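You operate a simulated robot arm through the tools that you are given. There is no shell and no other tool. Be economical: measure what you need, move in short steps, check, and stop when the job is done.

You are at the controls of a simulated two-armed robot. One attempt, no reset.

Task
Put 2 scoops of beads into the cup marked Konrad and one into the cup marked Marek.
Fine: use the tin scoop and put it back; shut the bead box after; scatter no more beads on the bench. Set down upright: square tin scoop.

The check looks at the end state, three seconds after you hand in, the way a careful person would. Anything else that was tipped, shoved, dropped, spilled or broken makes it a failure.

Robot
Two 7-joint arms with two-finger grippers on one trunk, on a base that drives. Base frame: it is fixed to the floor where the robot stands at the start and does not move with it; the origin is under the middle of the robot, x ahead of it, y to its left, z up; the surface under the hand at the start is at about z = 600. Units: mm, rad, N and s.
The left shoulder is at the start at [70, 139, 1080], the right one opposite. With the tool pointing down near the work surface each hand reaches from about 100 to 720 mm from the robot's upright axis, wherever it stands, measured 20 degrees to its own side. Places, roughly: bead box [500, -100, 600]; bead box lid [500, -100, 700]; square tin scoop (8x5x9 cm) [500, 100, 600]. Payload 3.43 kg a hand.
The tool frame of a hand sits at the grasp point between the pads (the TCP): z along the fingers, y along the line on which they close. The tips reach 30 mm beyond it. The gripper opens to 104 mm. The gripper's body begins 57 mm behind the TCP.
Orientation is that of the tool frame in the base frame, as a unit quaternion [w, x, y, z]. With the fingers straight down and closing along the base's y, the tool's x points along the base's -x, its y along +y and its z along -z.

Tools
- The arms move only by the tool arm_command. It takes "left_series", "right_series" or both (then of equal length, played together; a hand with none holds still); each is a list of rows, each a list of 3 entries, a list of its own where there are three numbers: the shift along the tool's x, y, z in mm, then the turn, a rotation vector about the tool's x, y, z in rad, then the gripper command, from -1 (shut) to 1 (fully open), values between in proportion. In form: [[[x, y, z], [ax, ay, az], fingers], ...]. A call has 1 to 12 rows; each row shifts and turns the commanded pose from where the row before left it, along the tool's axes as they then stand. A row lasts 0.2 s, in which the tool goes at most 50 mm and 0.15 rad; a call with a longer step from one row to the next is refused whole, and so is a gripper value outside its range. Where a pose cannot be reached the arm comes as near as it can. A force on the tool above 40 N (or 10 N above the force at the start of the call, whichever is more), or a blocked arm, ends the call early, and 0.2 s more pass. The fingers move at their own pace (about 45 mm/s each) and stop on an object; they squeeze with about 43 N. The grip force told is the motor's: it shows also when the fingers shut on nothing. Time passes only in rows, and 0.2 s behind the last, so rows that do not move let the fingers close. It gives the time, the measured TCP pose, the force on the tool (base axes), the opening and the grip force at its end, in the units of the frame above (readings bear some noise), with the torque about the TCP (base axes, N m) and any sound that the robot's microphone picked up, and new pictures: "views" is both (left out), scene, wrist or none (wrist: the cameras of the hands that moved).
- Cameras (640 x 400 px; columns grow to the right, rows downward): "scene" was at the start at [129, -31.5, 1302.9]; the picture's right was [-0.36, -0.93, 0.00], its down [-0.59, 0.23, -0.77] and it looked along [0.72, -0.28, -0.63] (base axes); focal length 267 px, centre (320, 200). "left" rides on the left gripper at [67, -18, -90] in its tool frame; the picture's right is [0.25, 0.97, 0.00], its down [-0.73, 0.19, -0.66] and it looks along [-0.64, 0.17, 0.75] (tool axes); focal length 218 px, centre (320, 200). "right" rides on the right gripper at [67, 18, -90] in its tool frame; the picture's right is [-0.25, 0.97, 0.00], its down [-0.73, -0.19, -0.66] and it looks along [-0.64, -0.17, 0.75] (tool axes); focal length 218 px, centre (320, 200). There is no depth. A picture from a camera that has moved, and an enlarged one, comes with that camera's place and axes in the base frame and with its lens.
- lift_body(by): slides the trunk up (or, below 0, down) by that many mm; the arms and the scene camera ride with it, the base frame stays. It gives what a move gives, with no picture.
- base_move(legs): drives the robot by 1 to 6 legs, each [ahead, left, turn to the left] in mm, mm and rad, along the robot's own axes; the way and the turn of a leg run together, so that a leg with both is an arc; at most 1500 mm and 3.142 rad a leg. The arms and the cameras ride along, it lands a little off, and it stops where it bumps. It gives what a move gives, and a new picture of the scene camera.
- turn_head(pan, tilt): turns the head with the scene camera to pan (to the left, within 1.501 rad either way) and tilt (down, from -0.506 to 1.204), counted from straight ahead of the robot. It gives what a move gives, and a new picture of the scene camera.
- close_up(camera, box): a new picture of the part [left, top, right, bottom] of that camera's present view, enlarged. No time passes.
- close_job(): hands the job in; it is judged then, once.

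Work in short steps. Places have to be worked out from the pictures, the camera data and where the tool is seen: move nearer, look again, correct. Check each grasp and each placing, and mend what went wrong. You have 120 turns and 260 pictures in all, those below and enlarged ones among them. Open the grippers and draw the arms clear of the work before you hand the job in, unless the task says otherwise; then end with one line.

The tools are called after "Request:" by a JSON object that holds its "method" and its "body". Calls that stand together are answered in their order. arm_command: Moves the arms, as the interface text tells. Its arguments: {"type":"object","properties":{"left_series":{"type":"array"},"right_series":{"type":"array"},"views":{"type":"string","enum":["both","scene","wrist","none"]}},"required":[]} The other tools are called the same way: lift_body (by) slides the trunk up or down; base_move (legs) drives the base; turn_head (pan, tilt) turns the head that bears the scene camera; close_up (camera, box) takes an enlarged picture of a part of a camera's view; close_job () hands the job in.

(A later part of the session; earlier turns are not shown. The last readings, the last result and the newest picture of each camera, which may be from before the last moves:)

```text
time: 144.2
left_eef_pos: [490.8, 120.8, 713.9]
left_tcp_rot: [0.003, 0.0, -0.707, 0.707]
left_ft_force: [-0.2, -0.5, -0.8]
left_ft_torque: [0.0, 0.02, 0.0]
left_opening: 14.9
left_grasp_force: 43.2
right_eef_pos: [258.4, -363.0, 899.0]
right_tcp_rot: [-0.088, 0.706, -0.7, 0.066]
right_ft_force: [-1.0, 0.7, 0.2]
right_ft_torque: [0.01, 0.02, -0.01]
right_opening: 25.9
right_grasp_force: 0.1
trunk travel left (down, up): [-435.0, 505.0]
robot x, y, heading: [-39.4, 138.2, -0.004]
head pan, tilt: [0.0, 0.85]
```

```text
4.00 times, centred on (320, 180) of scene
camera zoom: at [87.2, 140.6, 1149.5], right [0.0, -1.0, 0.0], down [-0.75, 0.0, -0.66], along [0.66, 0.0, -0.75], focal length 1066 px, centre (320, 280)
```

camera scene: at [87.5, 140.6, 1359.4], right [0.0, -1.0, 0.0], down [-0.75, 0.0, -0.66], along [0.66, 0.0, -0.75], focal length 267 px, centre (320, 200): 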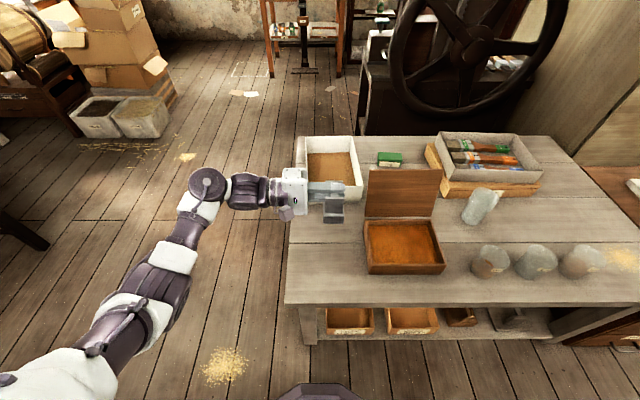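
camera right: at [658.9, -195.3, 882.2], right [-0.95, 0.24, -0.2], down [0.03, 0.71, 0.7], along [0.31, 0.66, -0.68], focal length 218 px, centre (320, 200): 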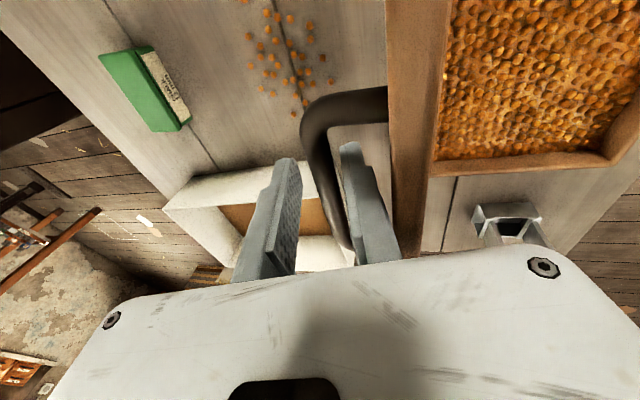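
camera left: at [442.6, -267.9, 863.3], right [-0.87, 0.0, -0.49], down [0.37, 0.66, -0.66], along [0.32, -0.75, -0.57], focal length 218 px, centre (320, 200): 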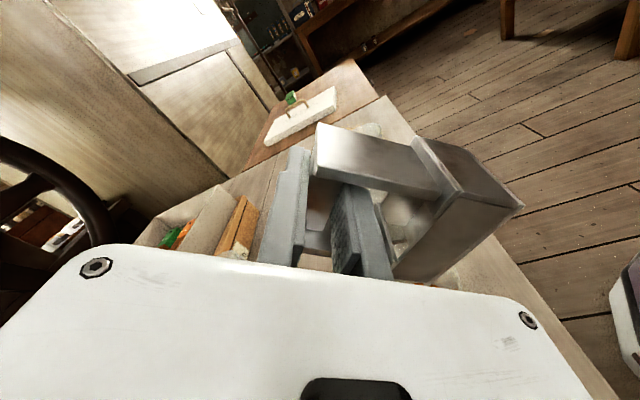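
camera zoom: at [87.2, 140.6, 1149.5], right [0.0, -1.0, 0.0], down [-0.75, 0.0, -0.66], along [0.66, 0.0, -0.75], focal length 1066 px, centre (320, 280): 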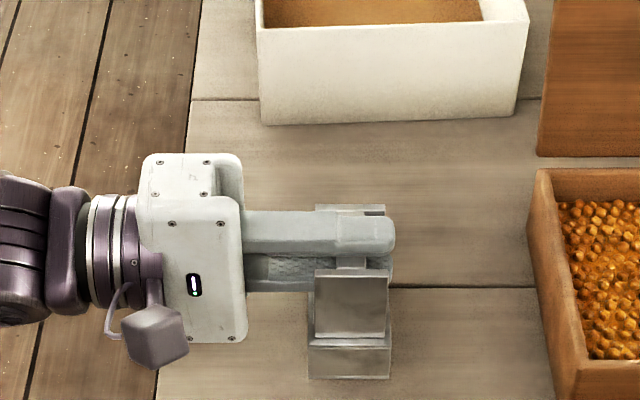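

Over home, level. Lower 34 mm gently to set it down.

Request:
{"method": "arm_command", "body": {"left_series": [[[0, 10, 0], [0, 0, 0], -1], [[0, 10, 0], [0, 0, 0], -1], [[0, 8, 0], [0, 0, 0], -1], [[0, 4, 0], [0, 0, 0], -1], [[0, 2, 0], [0, 0, 0], -1]], "views": "none"}}

Request:
{"method": "close_up", "body": {"camera": "scene", "box": [240, 130, 400, 230]}}

```text
time: 145.4
left_eef_pos: [490.3, 121.7, 679.9]
left_tcp_rot: [0.002, 0.0, -0.707, 0.708]
left_ft_force: [-0.6, 0.3, -1.4]
left_ft_torque: [-0.02, 0.0, -0.01]
left_opening: 15.2
left_grasp_force: 42.5
right_eef_pos: [257.8, -361.6, 899.0]
right_tcp_rot: [-0.089, 0.706, -0.699, 0.067]
right_ft_force: [-0.6, -0.7, 0.7]
right_ft_torque: [-0.01, 0.02, 0.0]
right_opening: 25.8
right_grasp_force: 0.0
trunk travel left (down, up): [-435.0, 505.0]
robot x, y, heading: [-39.1, 141.8, -0.008]
head pan, tilt: [0.0, 0.85]
```

```text
4.00 times, centred on (320, 180) of scene
camera zoom: at [87.3, 140.5, 1149.4], right [0.0, -1.0, 0.0], down [-0.75, 0.0, -0.66], along [0.66, 0.0, -0.75], focal length 1066 px, centre (320, 280)
```

zoom: 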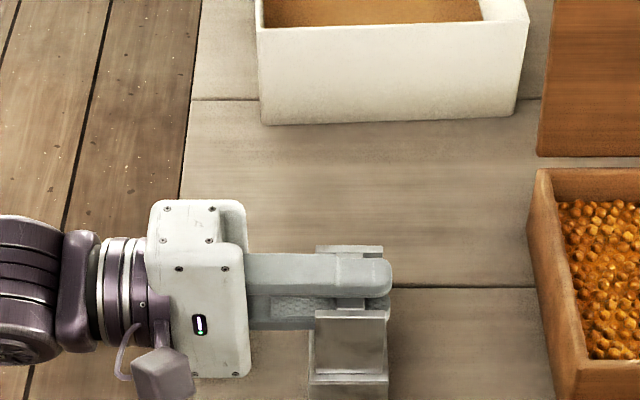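

Practically at the recorded height; ease down 1.5 mm and check for contact.

Request:
{"method": "arm_command", "body": {"left_series": [[[0, 1, 0], [0, 0, 0], -1], [[0, 0.7, 0], [0, 0, 0], -1]], "views": "none"}}

```text
time: 146.0
left_eef_pos: [491.8, 121.6, 678.3]
left_tcp_rot: [-0.002, 0.0, 0.708, -0.706]
left_ft_force: [0.5, -0.3, -0.8]
left_ft_torque: [-0.01, 0.03, -0.01]
left_opening: 14.9
left_grasp_force: 43.0
right_eef_pos: [257.9, -362.0, 899.4]
right_tcp_rot: [-0.088, 0.706, -0.7, 0.066]
right_ft_force: [-0.6, -0.3, 0.6]
right_ft_torque: [-0.01, 0.0, -0.02]
right_opening: 26.1
right_grasp_force: 0.0
trunk travel left (down, up): [-435.0, 505.0]
robot x, y, heading: [-40.0, 143.9, -0.001]
head pan, tilt: [0.0, 0.85]
```

No contact yet; continue a little.

Request:
{"method": "arm_command", "body": {"left_series": [[[0, 0.7, 0], [0, 0, 0], -1], [[0, 0.7, 0], [0, 0, 0], -1]], "views": "none"}}

```text
time: 146.6
left_eef_pos: [490.2, 121.1, 679.0]
left_tcp_rot: [0.001, -0.002, -0.707, 0.707]
left_ft_force: [-0.4, 0.5, 4.6]
left_ft_torque: [0.03, -0.03, -0.01]
left_opening: 14.9
left_grasp_force: 43.5
right_eef_pos: [258.8, -362.5, 899.9]
right_tcp_rot: [-0.088, 0.706, -0.7, 0.066]
right_ft_force: [1.3, -0.2, -0.8]
right_ft_torque: [0.01, 0.01, 0.01]
right_opening: 25.9
right_grasp_force: 0.1
trunk travel left (down, up): [-435.0, 505.0]
robot x, y, heading: [-40.9, 140.5, -0.001]
head pan, tilt: [0.0, 0.85]
```

Contact (4.6 N up). Open to 40 mm and back straight out.

Request:
{"method": "arm_command", "body": {"left_series": [[[0, 0, 0], [0, 0, 0], -0.6], [[0, 0, 0], [0, 0, 0], -0.3], [[0, 0, 0], [0, 0, 0], -0.23], [[0, 0, -15], [0, 0, 0], -0.23], [[0, 0, -25], [0, 0, 0], -0.23], [[0, 0, -30], [0, 0, 0], -0.23], [[0, 0, -30], [0, 0, 0], -0.23]], "views": "none"}}

Request:
{"method": "close_up", "body": {"camera": "scene", "box": [240, 130, 400, 230]}}

```text
time: 148.2
left_eef_pos: [491.2, 222.8, 675.9]
left_tcp_rot: [0.003, -0.001, -0.707, 0.707]
left_ft_force: [-0.8, 0.1, 0.2]
left_ft_torque: [0.0, 0.01, -0.01]
left_opening: 39.9
left_grasp_force: 0.1
right_eef_pos: [257.4, -361.6, 899.8]
right_tcp_rot: [-0.089, 0.706, -0.699, 0.067]
right_ft_force: [-0.2, -0.6, -0.4]
right_ft_torque: [-0.03, 0.0, 0.01]
right_opening: 26.0
right_grasp_force: 0.0
trunk travel left (down, up): [-435.0, 505.0]
robot x, y, heading: [-41.0, 140.9, -0.006]
head pan, tilt: [0.0, 0.85]
```

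```text
4.00 times, centred on (320, 180) of scene
camera zoom: at [87.2, 141.0, 1149.4], right [0.0, -1.0, 0.0], down [-0.75, 0.0, -0.66], along [0.66, 0.0, -0.75], focal length 1066 px, centre (320, 280)
```

zoom: 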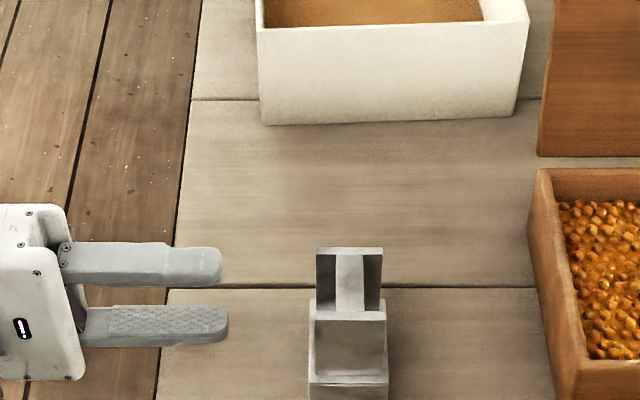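

The scoop stands upright at home. Next the lid: I'll use the left hand as a loose cage on the lid's left edge (fingers along -y, rolled) to swing it shut. First raise the trunk and roll the hand.

Request:
{"method": "lift_body", "body": {"by": 80}}

Request:
{"method": "arm_command", "body": {"left_series": [[[-20, 0, 0], [0, 0, -0.1333], 0.4], [[-20, 0, 0], [0, 0, -0.1333], 0.4], [[-20, 0, 0], [0, 0, -0.1333], 0.4], [[-10, 0, 0], [0, 0, -0.1333], 0.4], [[0, 0, 0], [0, 0, -0.1333], 0.4], [[0, 0, 0], [0, 0, -0.1335], 0.4]], "views": "none"}}

Request:
{"method": "close_up", "body": {"camera": "scene", "box": [220, 80, 476, 240]}}

```text
time: 149.4
left_eef_pos: [492.3, 221.4, 756.5]
left_tcp_rot: [-0.002, 0.001, 0.707, -0.707]
left_ft_force: [1.0, 0.6, -0.8]
left_ft_torque: [0.0, 0.0, -0.02]
left_opening: 40.2
left_grasp_force: 0.0
right_eef_pos: [257.0, -361.9, 979.7]
right_tcp_rot: [-0.088, 0.706, -0.7, 0.067]
right_ft_force: [-0.6, 0.8, 0.2]
right_ft_torque: [0.01, -0.01, 0.0]
right_opening: 25.7
right_grasp_force: 0.0
trunk travel left (down, up): [-515.0, 425.0]
robot x, y, heading: [-38.7, 141.6, -0.007]
head pan, tilt: [0.0, 0.85]
```

```text
time: 150.8
left_eef_pos: [559.0, 221.5, 745.4]
left_tcp_rot: [-0.279, -0.276, 0.652, -0.65]
left_ft_force: [0.0, -1.0, -0.8]
left_ft_torque: [0.04, 0.03, 0.02]
left_opening: 73.0
left_grasp_force: 0.1
right_eef_pos: [256.5, -361.8, 979.5]
right_tcp_rot: [-0.089, 0.706, -0.699, 0.066]
right_ft_force: [0.1, 0.2, -0.4]
right_ft_torque: [0.0, 0.02, 0.02]
right_opening: 26.0
right_grasp_force: 0.0
trunk travel left (down, up): [-515.0, 425.0]
robot x, y, heading: [-39.7, 137.3, -0.0]
head pan, tilt: [0.0, 0.85]
```

```text
2.50 times, centred on (348, 160) of scene
camera zoom: at [87.3, 140.6, 1229.4], right [0.0, -1.0, 0.0], down [-0.75, 0.0, -0.66], along [0.66, 0.0, -0.75], focal length 666 px, centre (250, 300)
```

zoom: 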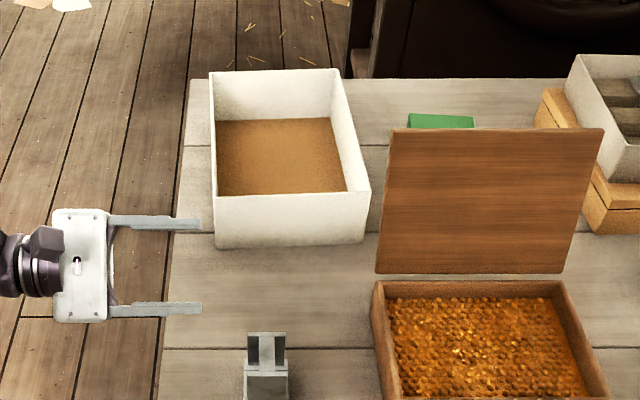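

The lid now leans back about 18° from vertical, its left edge running from (632, 660) to about (686, 822). I'll move the hand into line with a point about 120 mm up the lid, standing off to its left.

Request:
{"method": "lift_body", "body": {"by": 30}}

Request:
{"method": "base_move", "body": {"legs": [[0, -148, 0], [105, 0, 0]]}}

Request:
{"method": "close_up", "body": {"camera": "scene", "box": [200, 60, 456, 220]}}

```text
time: 151.6
left_eef_pos: [558.9, 221.3, 775.2]
left_tcp_rot: [-0.277, -0.274, 0.652, -0.65]
left_ft_force: [0.2, 0.5, -0.6]
left_ft_torque: [-0.02, 0.0, -0.03]
left_opening: 72.9
left_grasp_force: 0.1
right_eef_pos: [258.0, -362.5, 1009.9]
right_tcp_rot: [-0.09, 0.706, -0.7, 0.067]
right_ft_force: [0.5, 0.0, -0.2]
right_ft_torque: [0.01, 0.02, 0.0]
right_opening: 25.8
right_grasp_force: 0.2
trunk travel left (down, up): [-545.0, 395.0]
robot x, y, heading: [-43.7, 143.8, -0.003]
head pan, tilt: [0.0, 0.85]
```

```text
time: 153.7
left_eef_pos: [662.4, 74.3, 774.2]
left_tcp_rot: [-0.277, -0.274, 0.652, -0.65]
left_ft_force: [0.1, 0.6, 0.0]
left_ft_torque: [0.01, -0.05, -0.03]
left_opening: 72.9
left_grasp_force: 0.0
right_eef_pos: [363.0, -511.0, 1009.9]
right_tcp_rot: [-0.088, 0.706, -0.7, 0.067]
right_ft_force: [0.1, 0.1, 0.0]
right_ft_torque: [0.02, 0.01, -0.01]
right_opening: 26.0
right_grasp_force: 0.1
trunk travel left (down, up): [-545.0, 395.0]
robot x, y, heading: [64.8, -9.0, -0.005]
head pan, tilt: [0.0, 0.85]
camera scene: at [191.6, -8.2, 1259.4], right [0.0, -1.0, 0.0], down [-0.75, 0.0, -0.66], along [0.66, 0.0, -0.75], focal length 267 px, centre (320, 200)
```

scene: 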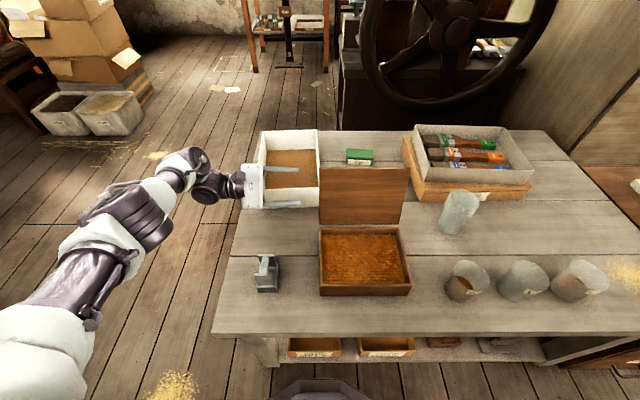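

```text
2.50 times, centred on (328, 140) of scene
camera zoom: at [191.6, -8.2, 1259.4], right [0.0, -1.0, 0.0], down [-0.75, 0.0, -0.66], along [0.66, 0.0, -0.75], focal length 666 px, centre (300, 350)
```

zoom: 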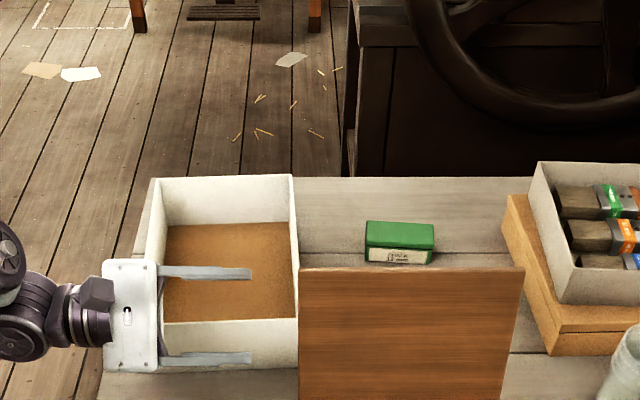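

The lid's edge lines up with y≈-8. I need more room behind it: open to about 100 mm and shift the hand 14 mm further back.

Request:
{"method": "arm_command", "body": {"left_series": [[[-5, -5, 0], [0, 0, 0], 0.95], [[-5, -5, 0], [0, 0, 0], 0.95], [[0, 0, 0], [0, 0, 0], 0.95]], "views": "wrist"}}

Request:
{"method": "close_up", "body": {"camera": "scene", "box": [220, 130, 380, 230]}}

```text
time: 154.5
left_eef_pos: [676.4, 72.2, 774.3]
left_tcp_rot: [-0.278, -0.275, 0.652, -0.65]
left_ft_force: [0.2, 0.5, -0.7]
left_ft_torque: [0.03, 0.0, -0.01]
left_opening: 101.6
left_grasp_force: 0.1
right_eef_pos: [361.0, -510.6, 1011.4]
right_tcp_rot: [-0.088, 0.706, -0.7, 0.067]
right_ft_force: [-0.5, 0.1, -0.8]
right_ft_torque: [0.01, -0.03, 0.0]
right_opening: 26.0
right_grasp_force: 0.0
trunk travel left (down, up): [-545.0, 395.0]
robot x, y, heading: [64.7, -6.0, 0.002]
head pan, tilt: [0.0, 0.85]
camera left: at [642.3, 163.5, 833.8], right [-0.87, 0.0, -0.49], down [0.37, 0.66, -0.66], along [0.32, -0.75, -0.57], focal length 218 px, centre (320, 200)
```

left: 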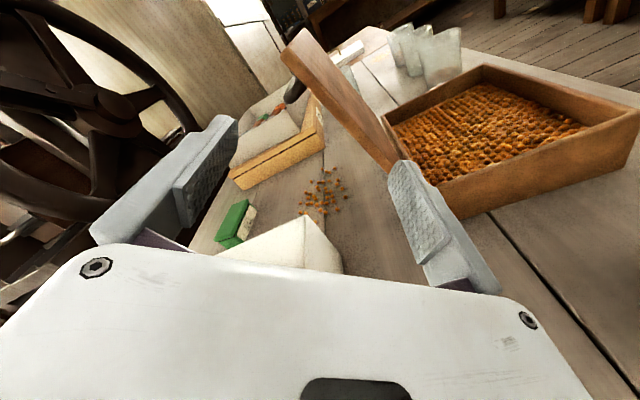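

```text
4.00 times, centred on (300, 180) of scene
camera zoom: at [190.7, -8.2, 1259.5], right [0.0, -1.0, 0.0], down [-0.75, 0.0, -0.66], along [0.66, 0.0, -0.75], focal length 1066 px, centre (400, 280)
```

zoom: 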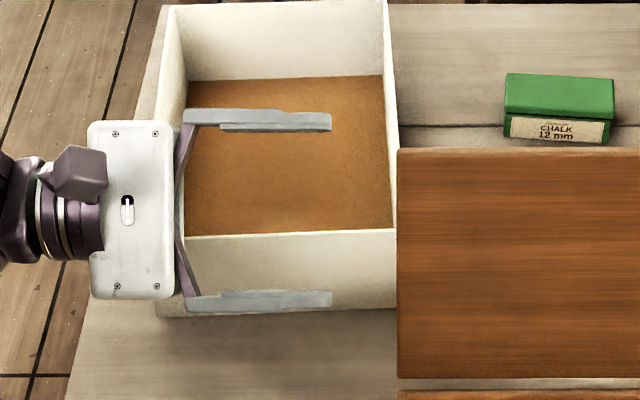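

By geometry the finger pair clears the lid by about 10 mm on each side. Insert 75 mm along -y.

Request:
{"method": "arm_command", "body": {"left_series": [[[0, 0, 20], [0, 0, 0], 0.95], [[0, 0, 20], [0, 0, 0], 0.95], [[0, 0, 20], [0, 0, 0], 0.95], [[0, 0, 15], [0, 0, 0], 0.95]], "views": "wrist"}}

Request:
{"method": "close_up", "body": {"camera": "scene", "box": [220, 130, 380, 230]}}

```text
time: 155.3
left_eef_pos: [677.7, 30.3, 770.9]
left_tcp_rot: [-0.276, -0.286, 0.651, -0.647]
left_ft_force: [-8.9, 16.6, 3.7]
left_ft_torque: [0.44, 0.2, -0.93]
left_opening: 100.1
left_grasp_force: 0.0
right_eef_pos: [362.7, -507.8, 1008.8]
right_tcp_rot: [-0.088, 0.707, -0.699, 0.065]
right_ft_force: [-0.1, 0.2, 0.3]
right_ft_torque: [-0.02, 0.01, 0.01]
right_opening: 26.2
right_grasp_force: 0.0
trunk travel left (down, up): [-545.0, 395.0]
robot x, y, heading: [66.4, -9.1, 0.002]
head pan, tilt: [0.0, 0.85]
stopped in row 3 (left hand): the force on the tool passed its limit at 48 N (the readings are from after the stop); the commanded pose is now the measured one
camera left: at [642.3, 121.0, 831.5], right [-0.88, 0.0, -0.48], down [0.35, 0.67, -0.65], along [0.32, -0.74, -0.58], focal length 218 px, centre (320, 200)
```

left: 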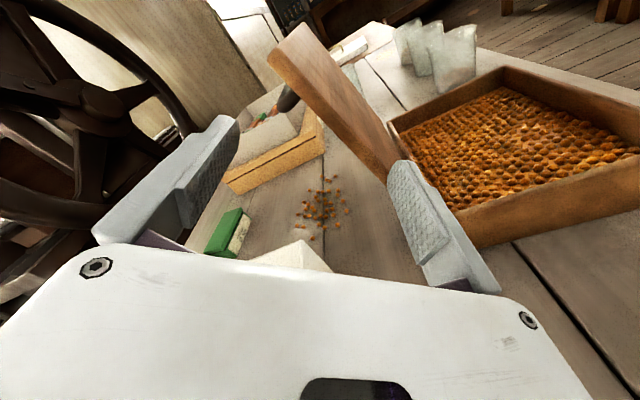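

```text
4.00 times, centred on (300, 180) of scene
camera zoom: at [191.1, -6.5, 1259.4], right [0.0, -1.0, 0.0], down [-0.75, 0.0, -0.66], along [0.66, 0.0, -0.75], focal length 1066 px, centre (400, 280)
```

zoom: 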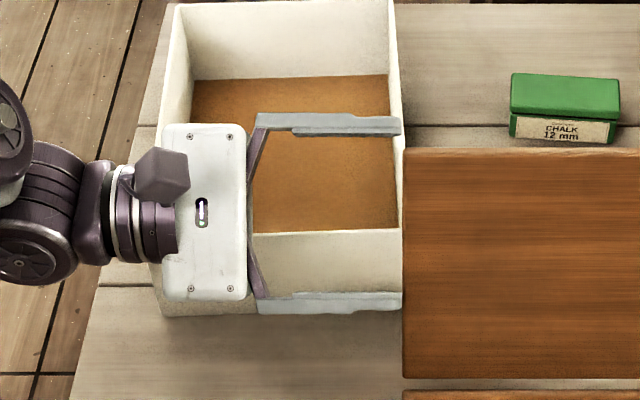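

The front finger bumped the lid's edge, so the lid leans less than I thought. Back off 20 mm, shift 14 mm along the finger axis toward the front, and look before re-inserting.

Request:
{"method": "arm_command", "body": {"left_series": [[[0, 0, -15], [0, 0, 0], 0.98], [[0, 0, -15], [0, 0, 0], 0.98], [[0, 8, 0], [0, 0, 0], 0.98], [[0, 8, 0], [0, 0, 0], 0.98]], "views": "wrist"}}

Request:
{"method": "close_up", "body": {"camera": "scene", "box": [220, 130, 460, 280]}}

Request:
{"method": "close_up", "body": {"camera": "left", "box": [220, 10, 460, 160]}}

```text
time: 156.3
left_eef_pos: [665.6, 58.3, 761.2]
left_tcp_rot: [-0.275, -0.283, 0.652, -0.648]
left_ft_force: [-0.1, 0.6, 0.9]
left_ft_torque: [0.0, -0.03, -0.01]
left_opening: 103.2
left_grasp_force: 0.1
right_eef_pos: [363.7, -509.1, 1009.2]
right_tcp_rot: [-0.088, 0.707, -0.698, 0.066]
right_ft_force: [0.2, -0.5, 0.3]
right_ft_torque: [-0.01, 0.03, 0.02]
right_opening: 25.9
right_grasp_force: 0.1
trunk travel left (down, up): [-545.0, 395.0]
robot x, y, heading: [67.7, -6.4, -0.001]
head pan, tilt: [0.0, 0.85]
camera left: at [630.5, 148.5, 821.4], right [-0.88, 0.0, -0.48], down [0.36, 0.67, -0.65], along [0.32, -0.75, -0.58], focal length 218 px, centre (320, 200)
```

left: 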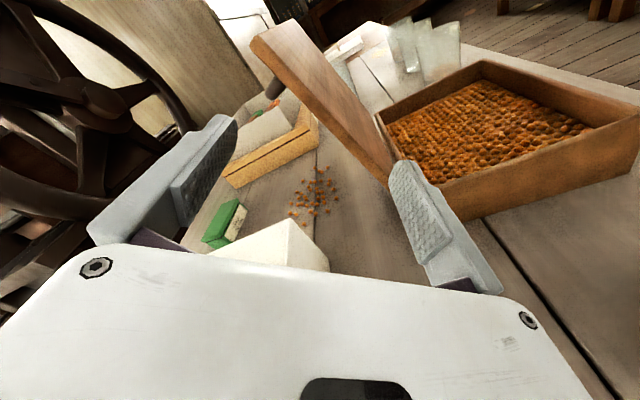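

```text
2.67 times, centred on (340, 205) of scene
camera zoom: at [191.0, -7.1, 1259.5], right [0.0, -1.0, 0.0], down [-0.75, 0.0, -0.66], along [0.66, 0.0, -0.75], focal length 711 px, centre (267, 187)
```

zoom: 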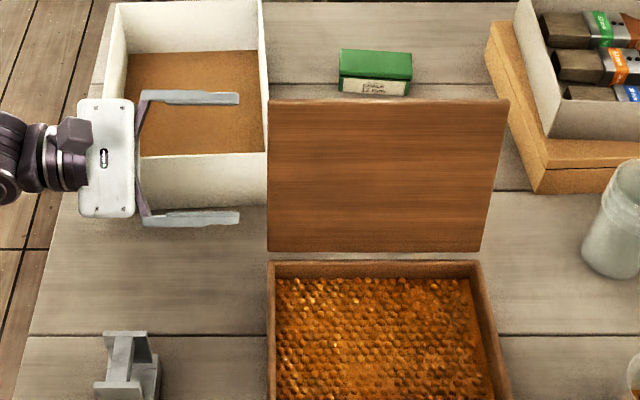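

```text
2.67 times, centred on (340, 85) of left
camera zoom: at [630.5, 148.5, 821.4], right [-0.88, 0.0, -0.48], down [0.36, 0.67, -0.65], along [0.32, -0.75, -0.58], focal length 582 px, centre (267, 507)
```

zoom: 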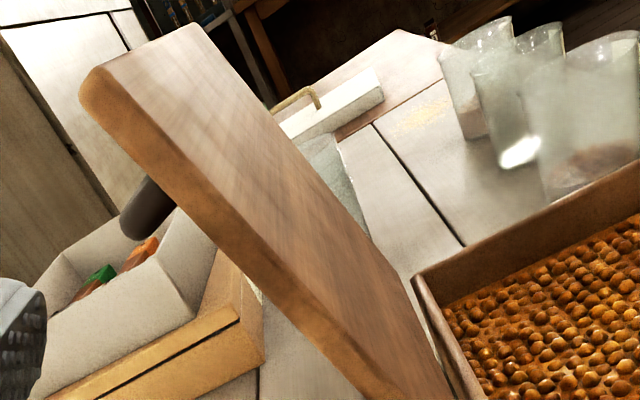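

From this view the lid's edge passes through (647, 727) and (671, 826). Shift the hand 10 mm toward the robot for equal clearance, then insert.

Request:
{"method": "arm_command", "body": {"left_series": [[[7, 7.2, 0], [0, 0, 0], 0.98], [[0, 0, 20], [0, 0, 0], 0.98], [[0, 0, 15], [0, 0, 0], 0.98], [[0, 0, 15], [0, 0, 0], 0.98], [[0, 0, 12], [0, 0, 0], 0.98]], "views": "wrist"}}

Request:
{"method": "close_up", "body": {"camera": "scene", "box": [220, 130, 460, 280]}}

```text
time: 157.5
left_eef_pos: [656.1, -3.2, 758.5]
left_tcp_rot: [-0.275, -0.283, 0.652, -0.648]
left_ft_force: [1.3, -0.4, 0.3]
left_ft_torque: [-0.04, -0.01, 0.01]
left_opening: 102.9
left_grasp_force: 0.1
right_eef_pos: [362.9, -509.7, 1009.7]
right_tcp_rot: [-0.089, 0.707, -0.698, 0.066]
right_ft_force: [0.8, -0.2, -0.7]
right_ft_torque: [0.01, 0.01, -0.02]
right_opening: 25.7
right_grasp_force: 0.0
trunk travel left (down, up): [-545.0, 395.0]
robot x, y, heading: [63.5, -4.2, -0.0]
head pan, tilt: [0.0, 0.85]
camera left: at [620.9, 85.8, 820.6], right [-0.88, 0.0, -0.48], down [0.36, 0.67, -0.65], along [0.32, -0.75, -0.58], focal length 218 px, centre (320, 200)
```

left: 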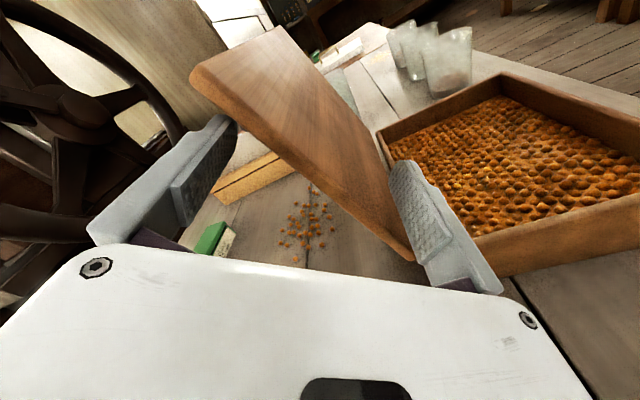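

```text
2.67 times, centred on (340, 205) of scene
camera zoom: at [191.0, -7.7, 1259.4], right [0.0, -1.0, 0.0], down [-0.75, 0.0, -0.66], along [0.66, 0.0, -0.75], focal length 711 px, centre (267, 187)
```

zoom: 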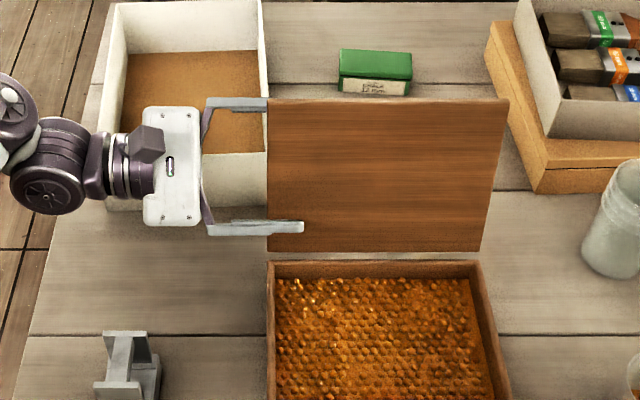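

The lid edge is caged between the fingers. Narrow the cage and swing the lid forward to just past vertical.

Request:
{"method": "arm_command", "body": {"left_series": [[[6, 5.3, 0], [0, 0, 0], 0.6], [[6, 5.3, 0], [0, 0, 0], 0.35], [[6, 5.3, 0], [0, 0, 0], 0.2], [[6, 5.3, 0], [0, 0, 0], 0.2], [[4.5, 6.1, 0], [0, 0, 0], 0.2], [[4.5, 6.1, 0], [0, 0, 0], 0.2]], "views": "wrist"}}

Request:
{"method": "close_up", "body": {"camera": "scene", "box": [220, 130, 460, 280]}}

```text
time: 158.9
left_eef_pos: [608.4, -2.9, 760.9]
left_tcp_rot: [-0.275, -0.283, 0.651, -0.648]
left_ft_force: [0.4, 0.0, -0.1]
left_ft_torque: [-0.02, 0.01, 0.0]
left_opening: 62.4
left_grasp_force: 0.1
right_eef_pos: [363.3, -509.6, 1009.2]
right_tcp_rot: [-0.089, 0.707, -0.698, 0.066]
right_ft_force: [-0.1, -0.3, -0.2]
right_ft_torque: [0.02, 0.01, 0.0]
right_opening: 25.9
right_grasp_force: 0.1
trunk travel left (down, up): [-545.0, 395.0]
robot x, y, heading: [65.4, -7.7, -0.0]
head pan, tilt: [0.0, 0.85]
camera left: at [574.0, 86.3, 821.7], right [-0.88, 0.0, -0.48], down [0.36, 0.67, -0.65], along [0.32, -0.75, -0.58], focal length 218 px, centre (320, 200)
```

left: 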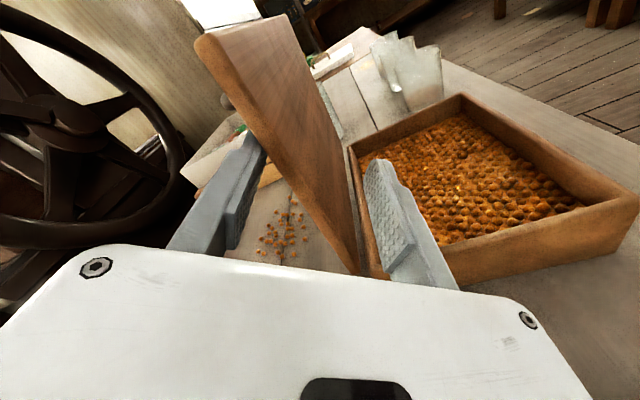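

```text
2.67 times, centred on (340, 205) of scene
camera zoom: at [190.8, -7.3, 1259.5], right [0.0, -1.0, 0.0], down [-0.75, 0.0, -0.66], along [0.66, 0.0, -0.75], focal length 711 px, centre (267, 187)
```

zoom: 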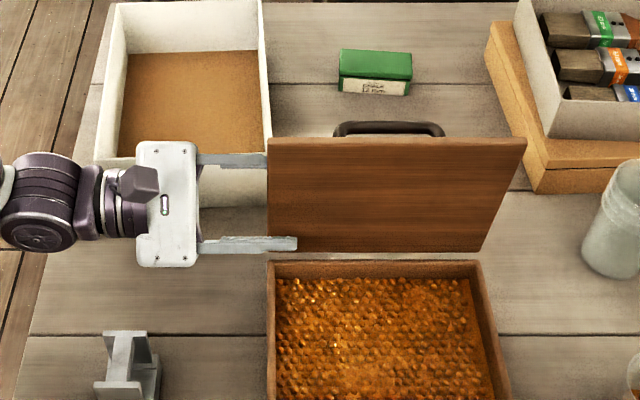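

The lid follows nicely, about upright now. Continue the arc with a narrower cage.

Request:
{"method": "arm_command", "body": {"left_series": [[[2.3, 7.2, 0], [0, 0, 0], 0], [[2.3, 7.2, 0], [0, 0, 0], -0.1], [[2.5, 9.7, 0], [0, 0, 0], -0.2], [[2.5, 9.7, 0], [0, 0, 0], -0.2], [[2.5, 9.7, 0], [0, 0, 0], -0.2]], "views": "wrist"}}

Request:
{"method": "close_up", "body": {"camera": "scene", "box": [220, 130, 460, 280]}}

```text
time: 160.1
left_eef_pos: [569.9, -2.3, 740.1]
left_tcp_rot: [-0.276, -0.283, 0.652, -0.647]
left_ft_force: [-0.2, 0.3, -1.9]
left_ft_torque: [-0.01, -0.04, -0.04]
left_opening: 42.4
left_grasp_force: 0.3
right_eef_pos: [362.5, -508.8, 1009.3]
right_tcp_rot: [-0.088, 0.707, -0.698, 0.067]
right_ft_force: [0.3, -0.5, 0.1]
right_ft_torque: [-0.02, 0.01, 0.01]
right_opening: 25.9
right_grasp_force: 0.0
trunk travel left (down, up): [-545.0, 395.0]
robot x, y, heading: [65.4, -6.7, 0.002]
head pan, tilt: [0.0, 0.85]
camera left: at [533.8, 86.0, 800.2], right [-0.88, 0.0, -0.48], down [0.36, 0.67, -0.65], along [0.32, -0.75, -0.58], focal length 218 px, centre (320, 200)
```

left: 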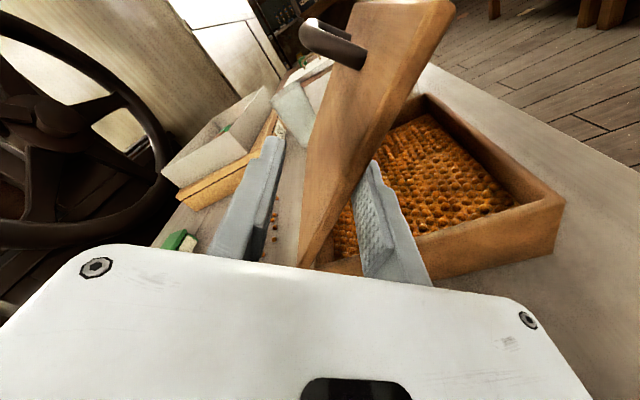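

```text
2.67 times, centred on (340, 205) of scene
camera zoom: at [190.9, -7.3, 1259.4], right [0.0, -1.0, 0.0], down [-0.75, 0.0, -0.66], along [0.66, 0.0, -0.75], focal length 711 px, centre (267, 187)
```

zoom: 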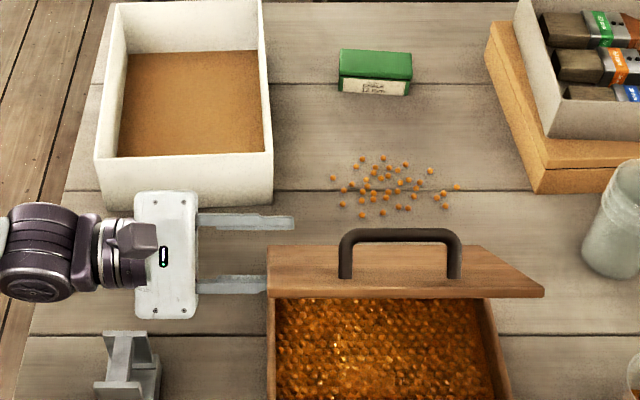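

The lid now rests on the lower finger, about 45° open. Continue lowering along the arc while unrolling the hand to stay parallel with it.

Request:
{"method": "arm_command", "body": {"left_series": [[[0.4, 7.4, 0], [0, 0, 0.1], -0.25], [[1.2, 7.3, 0], [0, 0, 0.1], -0.3], [[0.65, 11.2, 0], [0, 0, 0.1], -0.35], [[1.8, 11, 0], [0, 0, 0.1], -0.4], [[0.5, 8, 0], [0, 0, 0.075], -0.42], [[0.5, 8, 0], [0, 0, 0.075], -0.42]], "views": "wrist"}}

Request:
{"method": "close_up", "body": {"camera": "scene", "box": [220, 150, 460, 300]}}

```text
time: 160.9
left_eef_pos: [553.3, -2.9, 731.4]
left_tcp_rot: [0.166, 0.173, -0.684, 0.689]
left_ft_force: [-3.0, 0.3, 25.1]
left_ft_torque: [2.96, 0.95, 0.04]
left_opening: 32.0
left_grasp_force: 0.7
right_eef_pos: [360.4, -509.1, 1010.6]
right_tcp_rot: [-0.089, 0.707, -0.699, 0.067]
right_ft_force: [0.6, -0.4, 0.5]
right_ft_torque: [0.02, 0.0, -0.02]
right_opening: 26.0
right_grasp_force: 0.1
trunk travel left (down, up): [-545.0, 395.0]
robot x, y, heading: [61.5, -6.7, -0.003]
head pan, tilt: [0.0, 0.85]
stopped in row 4 (left hand): the force on the tool passed its limit at 48 N (the readings are from after the stop); the commanded pose is now the measured one
camera left: at [500.2, 86.6, 777.1], right [-0.67, -0.01, -0.74], down [0.55, 0.66, -0.51], along [0.49, -0.75, -0.44], focal length 218 px, centre (320, 200)
```

left: 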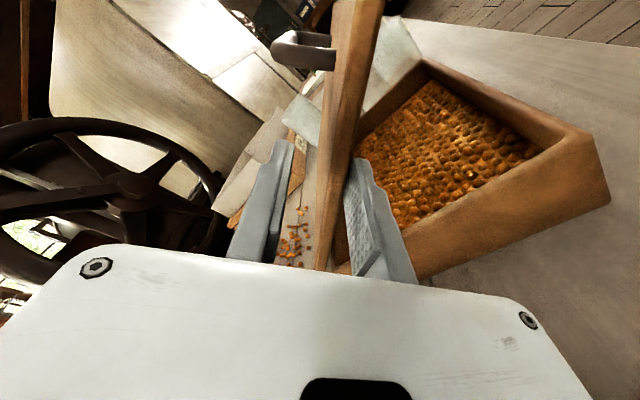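

```text
2.67 times, centred on (340, 225) of scene
camera zoom: at [189.0, -7.4, 1260.0], right [0.0, -1.0, 0.0], down [-0.75, 0.0, -0.66], along [0.66, 0.0, -0.75], focal length 711 px, centre (267, 133)
```

zoom: 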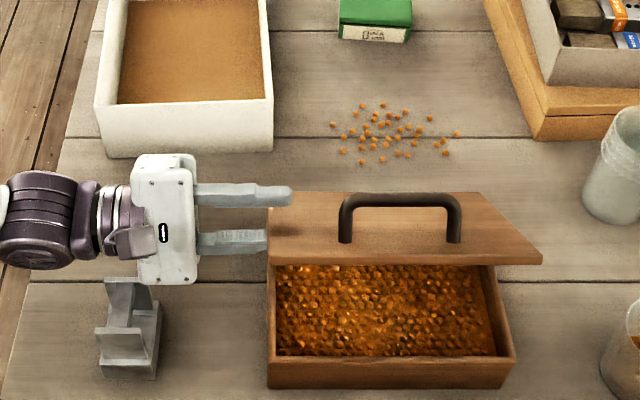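

An upward force with a lever arm of about 120 mm in y means the wrist came down on the scoop, not the box. Raise at once and inspect.

Request:
{"method": "arm_command", "body": {"left_series": [[[-4, -9, 0], [0, 0, 0], -0.35], [[-4, -9, 0], [0, 0, 0], -0.35]], "views": "none"}}

Request:
{"method": "close_up", "body": {"camera": "scene", "box": [200, 200, 320, 275]}}

```text
time: 161.5
left_eef_pos: [568.9, -4.1, 737.8]
left_tcp_rot: [0.167, 0.176, -0.686, 0.686]
left_ft_force: [0.0, 1.3, -2.9]
left_ft_torque: [0.04, 0.0, -0.01]
left_opening: 35.0
left_grasp_force: 1.0
right_eef_pos: [364.5, -511.0, 1008.9]
right_tcp_rot: [-0.088, 0.707, -0.698, 0.066]
right_ft_force: [-0.1, -1.0, -0.1]
right_ft_torque: [0.02, -0.04, 0.01]
right_opening: 26.1
right_grasp_force: 0.1
trunk travel left (down, up): [-545.0, 395.0]
robot x, y, heading: [62.1, -10.0, -0.002]
head pan, tilt: [0.0, 0.85]
```

```text
5.33 times, centred on (260, 238) of scene
camera zoom: at [190.9, -7.5, 1259.2], right [0.0, -1.0, 0.0], down [-0.75, 0.0, -0.66], along [0.66, 0.0, -0.75], focal length 1422 px, centre (640, 0)
```

zoom: 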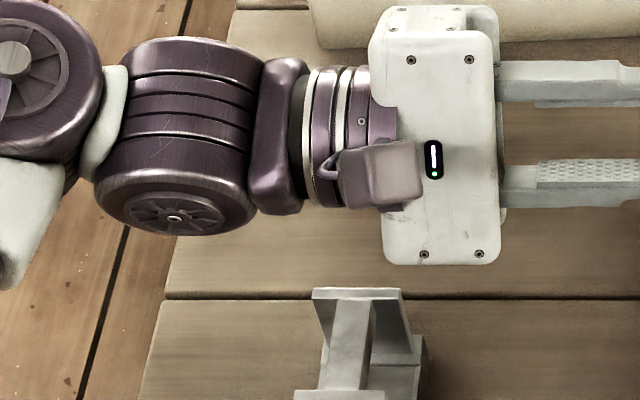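

The scoop is still upright in its place; the gripper body had touched its ear. I'll shift the hand 28 mm deeper in -y, so the body clears the scoop, and finish lowering nearer the hinge.

Request:
{"method": "arm_command", "body": {"left_series": [[[0, 0, 14], [0, 0, 0], -0.35], [[0, 0, 14], [0, 0, 0], -0.35], [[-7.6, 7.3, 0], [0, 0, 0], -0.4], [[-7.6, 7.3, 0], [0, 0, 0], -0.4], [[-7.6, 7.3, 0], [0, 0, 0], -0.4]], "views": "wrist"}}

Request:
{"method": "close_up", "body": {"camera": "scene", "box": [220, 150, 460, 300]}}

```text
time: 162.7
left_eef_pos: [579.3, -31.8, 709.4]
left_tcp_rot: [0.168, 0.175, -0.686, 0.686]
left_ft_force: [-3.2, -1.0, -1.9]
left_ft_torque: [-0.01, 0.08, -0.07]
left_opening: 33.0
left_grasp_force: 1.1
right_eef_pos: [363.2, -509.0, 1009.8]
right_tcp_rot: [-0.089, 0.707, -0.698, 0.066]
right_ft_force: [-0.3, 0.3, -0.3]
right_ft_torque: [0.02, 0.01, -0.05]
right_opening: 26.1
right_grasp_force: 0.1
trunk travel left (down, up): [-545.0, 395.0]
robot x, y, heading: [61.8, -7.5, 0.001]
head pan, tilt: [0.0, 0.85]
camera left: at [526.2, 58.6, 755.3], right [-0.68, -0.01, -0.73], down [0.55, 0.66, -0.51], along [0.49, -0.75, -0.45], focal length 218 px, centre (320, 200)
```

left: 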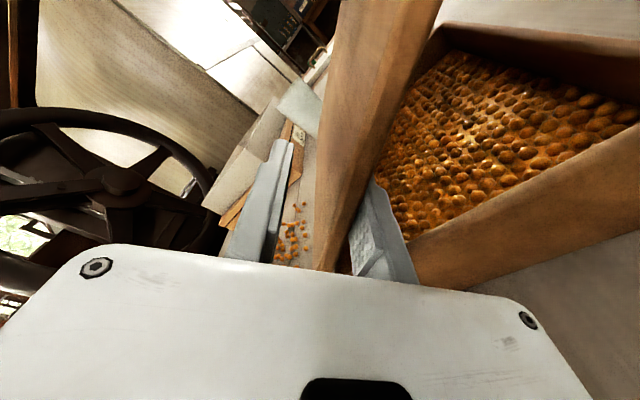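

```text
2.67 times, centred on (340, 225) of scene
camera zoom: at [191.1, -7.4, 1259.4], right [0.0, -1.0, 0.0], down [-0.75, 0.0, -0.66], along [0.66, 0.0, -0.75], focal length 711 px, centre (267, 133)
```

zoom: 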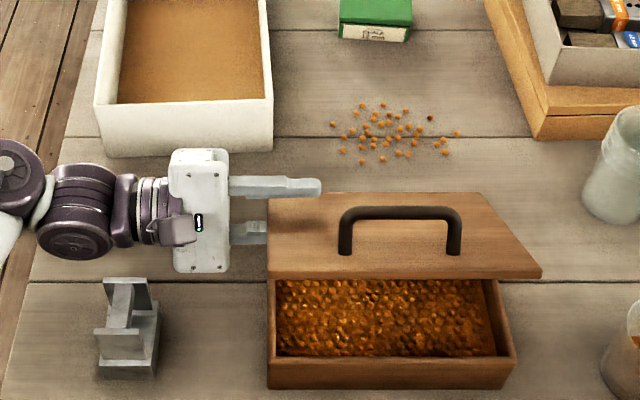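

Clear of the scoop, the lid about 30° open. Continue the last part gently.

Request:
{"method": "arm_command", "body": {"left_series": [[[1.1, 7.4, 0], [0, 0, 0.07], -0.4], [[1.7, 7.3, 0], [0, 0, 0.07], -0.4], [[1, 4.6, 0], [0, 0, 0.075], -0.4], [[1, 4.6, 0], [0, 0, 0.075], -0.4]], "views": "wrist"}}

Request:
{"method": "close_up", "body": {"camera": "scene", "box": [220, 150, 460, 300]}}

```text
time: 163.7
left_eef_pos: [566.5, -31.2, 689.9]
left_tcp_rot: [0.065, 0.074, -0.703, 0.704]
left_ft_force: [-0.2, -1.0, 5.3]
left_ft_torque: [0.27, 0.04, 0.01]
left_opening: 29.0
left_grasp_force: 0.1
right_eef_pos: [362.7, -509.8, 1010.1]
right_tcp_rot: [-0.089, 0.707, -0.699, 0.067]
right_ft_force: [0.8, 0.9, -0.1]
right_ft_torque: [-0.01, 0.01, -0.02]
right_opening: 26.2
right_grasp_force: 0.0
trunk travel left (down, up): [-545.0, 395.0]
robot x, y, heading: [63.5, -3.8, -0.001]
head pan, tilt: [0.0, 0.85]
camera left: at [501.5, 58.1, 719.5], right [-0.44, -0.01, -0.9], down [0.67, 0.67, -0.33], along [0.6, -0.75, -0.29], focal length 218 px, centre (320, 200)
```

left: 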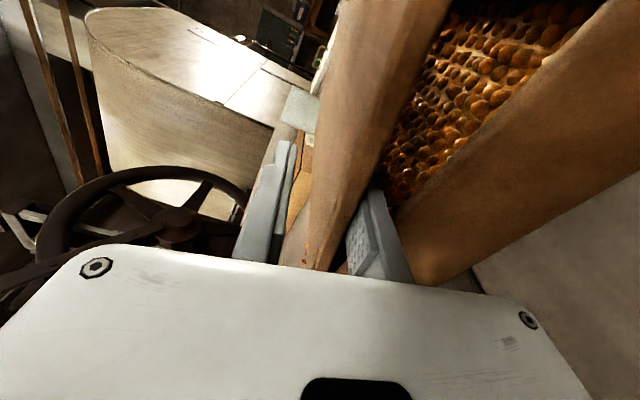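

```text
2.67 times, centred on (340, 225) of scene
camera zoom: at [190.5, -7.5, 1259.7], right [0.0, -1.0, 0.0], down [-0.75, 0.0, -0.66], along [0.66, 0.0, -0.75], focal length 711 px, centre (267, 133)
```

zoom: 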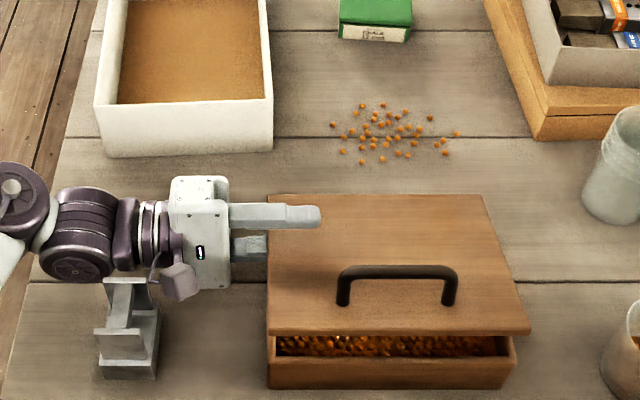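

The lid is open by a finger's thickness. Before withdrawing I'll shift 10 mm toward the hinge and up 4 mm, so the hand's parts clear the scoop, then back out partway and look.

Request:
{"method": "arm_command", "body": {"left_series": [[[-9, -5.9, 0], [0, 0, 0], -0.4], [[0, 0, -12], [0, 0, 0], -0.4], [[0, 0, -12], [0, 0, 0], -0.4]], "views": "none"}}

Request:
{"method": "close_up", "body": {"camera": "scene", "box": [210, 190, 370, 290]}}

```text
time: 164.5
left_eef_pos: [576.5, -6.3, 692.5]
left_tcp_rot: [-0.066, -0.074, 0.704, -0.703]
left_ft_force: [-2.8, -2.0, -4.6]
left_ft_torque: [0.09, 0.07, -0.09]
left_opening: 34.1
left_grasp_force: 2.5
right_eef_pos: [363.5, -508.9, 1009.3]
right_tcp_rot: [-0.089, 0.707, -0.698, 0.067]
right_ft_force: [1.5, 0.4, 0.0]
right_ft_torque: [0.02, 0.0, 0.01]
right_opening: 25.9
right_grasp_force: 0.0
trunk travel left (down, up): [-545.0, 395.0]
robot x, y, heading: [61.7, -9.3, 0.002]
head pan, tilt: [0.0, 0.85]
```

```text
4.00 times, centred on (290, 240) of scene
camera zoom: at [191.5, -7.2, 1259.3], right [0.0, -1.0, 0.0], down [-0.75, 0.0, -0.66], along [0.66, 0.0, -0.75], focal length 1066 px, centre (440, 40)
```

zoom: 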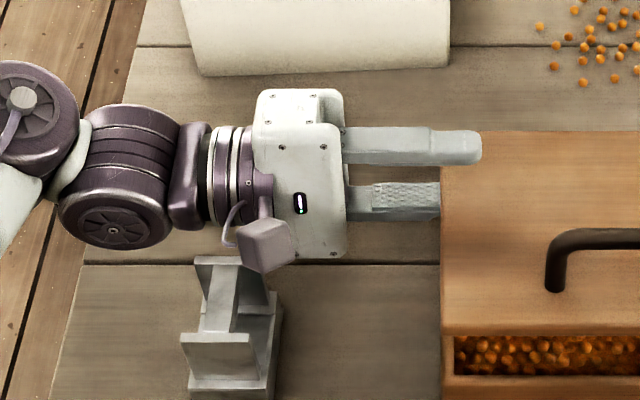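

The wrist camera block clears the scoop by roughly 10 mm. Withdraw the rest of the way.

Request:
{"method": "arm_command", "body": {"left_series": [[[0, 0, -9], [0, 0, 0], -0.3], [[0, 0, -9], [0, 0, 0], -0.3], [[0, 0, -9], [0, 0, 0], -0.3], [[0, 0, -9], [0, 0, 0], -0.3], [[0, 0, -5], [0, 0, 0], -0.3]], "views": "none"}}

Request:
{"method": "close_up", "body": {"camera": "scene", "box": [200, 170, 440, 320]}}

```text
time: 165.7
left_eef_pos: [573.9, 33.9, 694.9]
left_tcp_rot: [0.065, 0.074, -0.703, 0.704]
left_ft_force: [0.3, -0.1, -1.0]
left_ft_torque: [-0.01, 0.0, -0.02]
left_opening: 36.5
left_grasp_force: 0.1
right_eef_pos: [363.4, -509.5, 1009.5]
right_tcp_rot: [-0.089, 0.707, -0.698, 0.067]
right_ft_force: [0.1, 0.1, 0.6]
right_ft_torque: [0.02, 0.01, 0.0]
right_opening: 26.2
right_grasp_force: 0.1
trunk travel left (down, up): [-545.0, 395.0]
robot x, y, heading: [66.3, -9.3, -0.005]
head pan, tilt: [0.0, 0.85]
```

```text
2.67 times, centred on (320, 245) of scene
camera zoom: at [191.2, -7.4, 1259.4], right [0.0, -1.0, 0.0], down [-0.75, 0.0, -0.66], along [0.66, 0.0, -0.75], focal length 711 px, centre (320, 80)
```

zoom: 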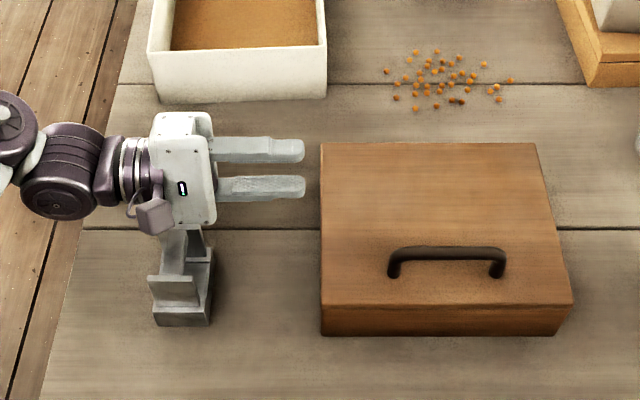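

The box is shut. Raise the trunk straight up to clear the scoop, then back off and inspect everything.

Request:
{"method": "lift_body", "body": {"by": 180}}

Request:
{"method": "base_move", "body": {"legs": [[-200, 0, 0]]}}

Request:
{"method": "close_up", "body": {"camera": "scene", "box": [220, 130, 380, 230]}}

Request:
{"method": "close_up", "body": {"camera": "scene", "box": [370, 130, 580, 260]}}

```text
time: 167.7
left_eef_pos: [575.8, 34.0, 873.7]
left_tcp_rot: [0.066, 0.075, -0.703, 0.704]
left_ft_force: [0.4, -0.1, 0.1]
left_ft_torque: [0.01, -0.01, -0.01]
left_opening: 36.4
left_grasp_force: 0.0
right_eef_pos: [364.3, -510.4, 1190.5]
right_tcp_rot: [-0.089, 0.707, -0.698, 0.066]
right_ft_force: [1.3, -0.1, 0.1]
right_ft_torque: [0.0, -0.01, 0.01]
right_opening: 25.9
right_grasp_force: 0.1
trunk travel left (down, up): [-725.0, 215.0]
robot x, y, heading: [63.6, -4.4, 0.002]
head pan, tilt: [0.0, 0.85]
```

```text
time: 169.3
left_eef_pos: [376.8, 33.3, 873.8]
left_tcp_rot: [-0.067, -0.074, 0.704, -0.704]
left_ft_force: [-0.2, -0.5, 0.2]
left_ft_torque: [-0.02, 0.0, 0.04]
left_opening: 36.4
left_grasp_force: 0.1
right_eef_pos: [164.3, -509.5, 1188.8]
right_tcp_rot: [-0.088, 0.706, -0.699, 0.066]
right_ft_force: [0.6, -0.3, -0.3]
right_ft_torque: [0.01, 0.02, -0.02]
right_opening: 25.8
right_grasp_force: 0.1
trunk travel left (down, up): [-725.0, 215.0]
robot x, y, heading: [-136.0, -9.5, -0.005]
head pan, tilt: [0.0, 0.85]
camera scene: at [-6.9, -7.2, 1439.3], right [0.0, -1.0, 0.0], down [-0.75, 0.0, -0.66], along [0.66, 0.0, -0.75], focal length 267 px, centre (320, 200)
```

scene: 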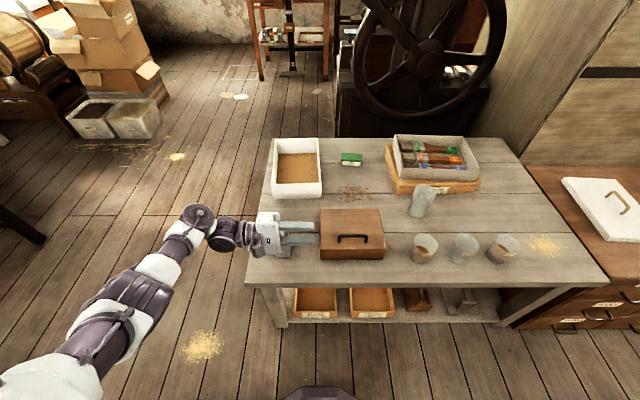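

```text
4.00 times, centred on (300, 180) of scene
camera zoom: at [-6.9, -7.2, 1439.3], right [0.0, -1.0, 0.0], down [-0.75, 0.0, -0.66], along [0.66, 0.0, -0.75], focal length 1066 px, centre (400, 280)
```

zoom: 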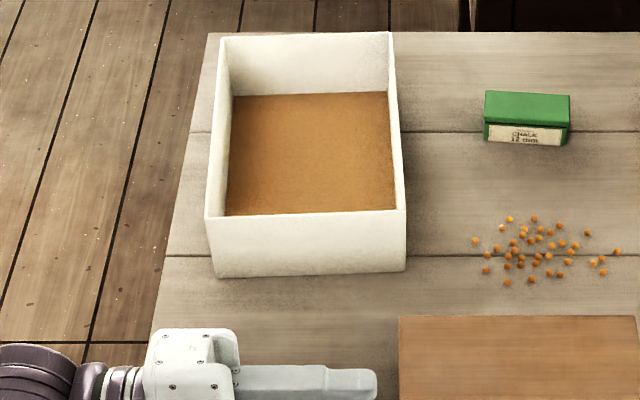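

```text
3.05 times, centred on (475, 195) of scene
camera zoom: at [-6.9, -7.2, 1439.3], right [0.0, -1.0, 0.0], down [-0.75, 0.0, -0.66], along [0.66, 0.0, -0.75], focal length 812 px, centre (-152, 215)
```

zoom: 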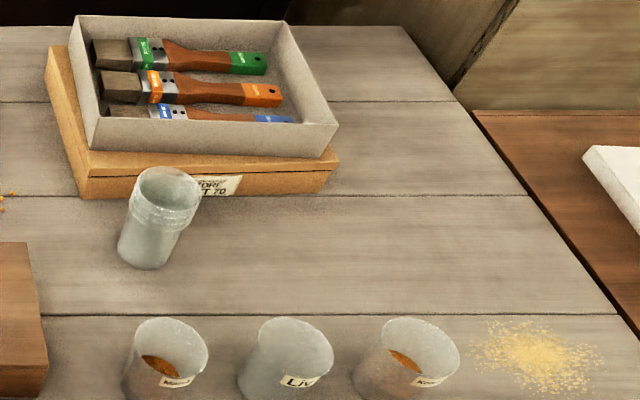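

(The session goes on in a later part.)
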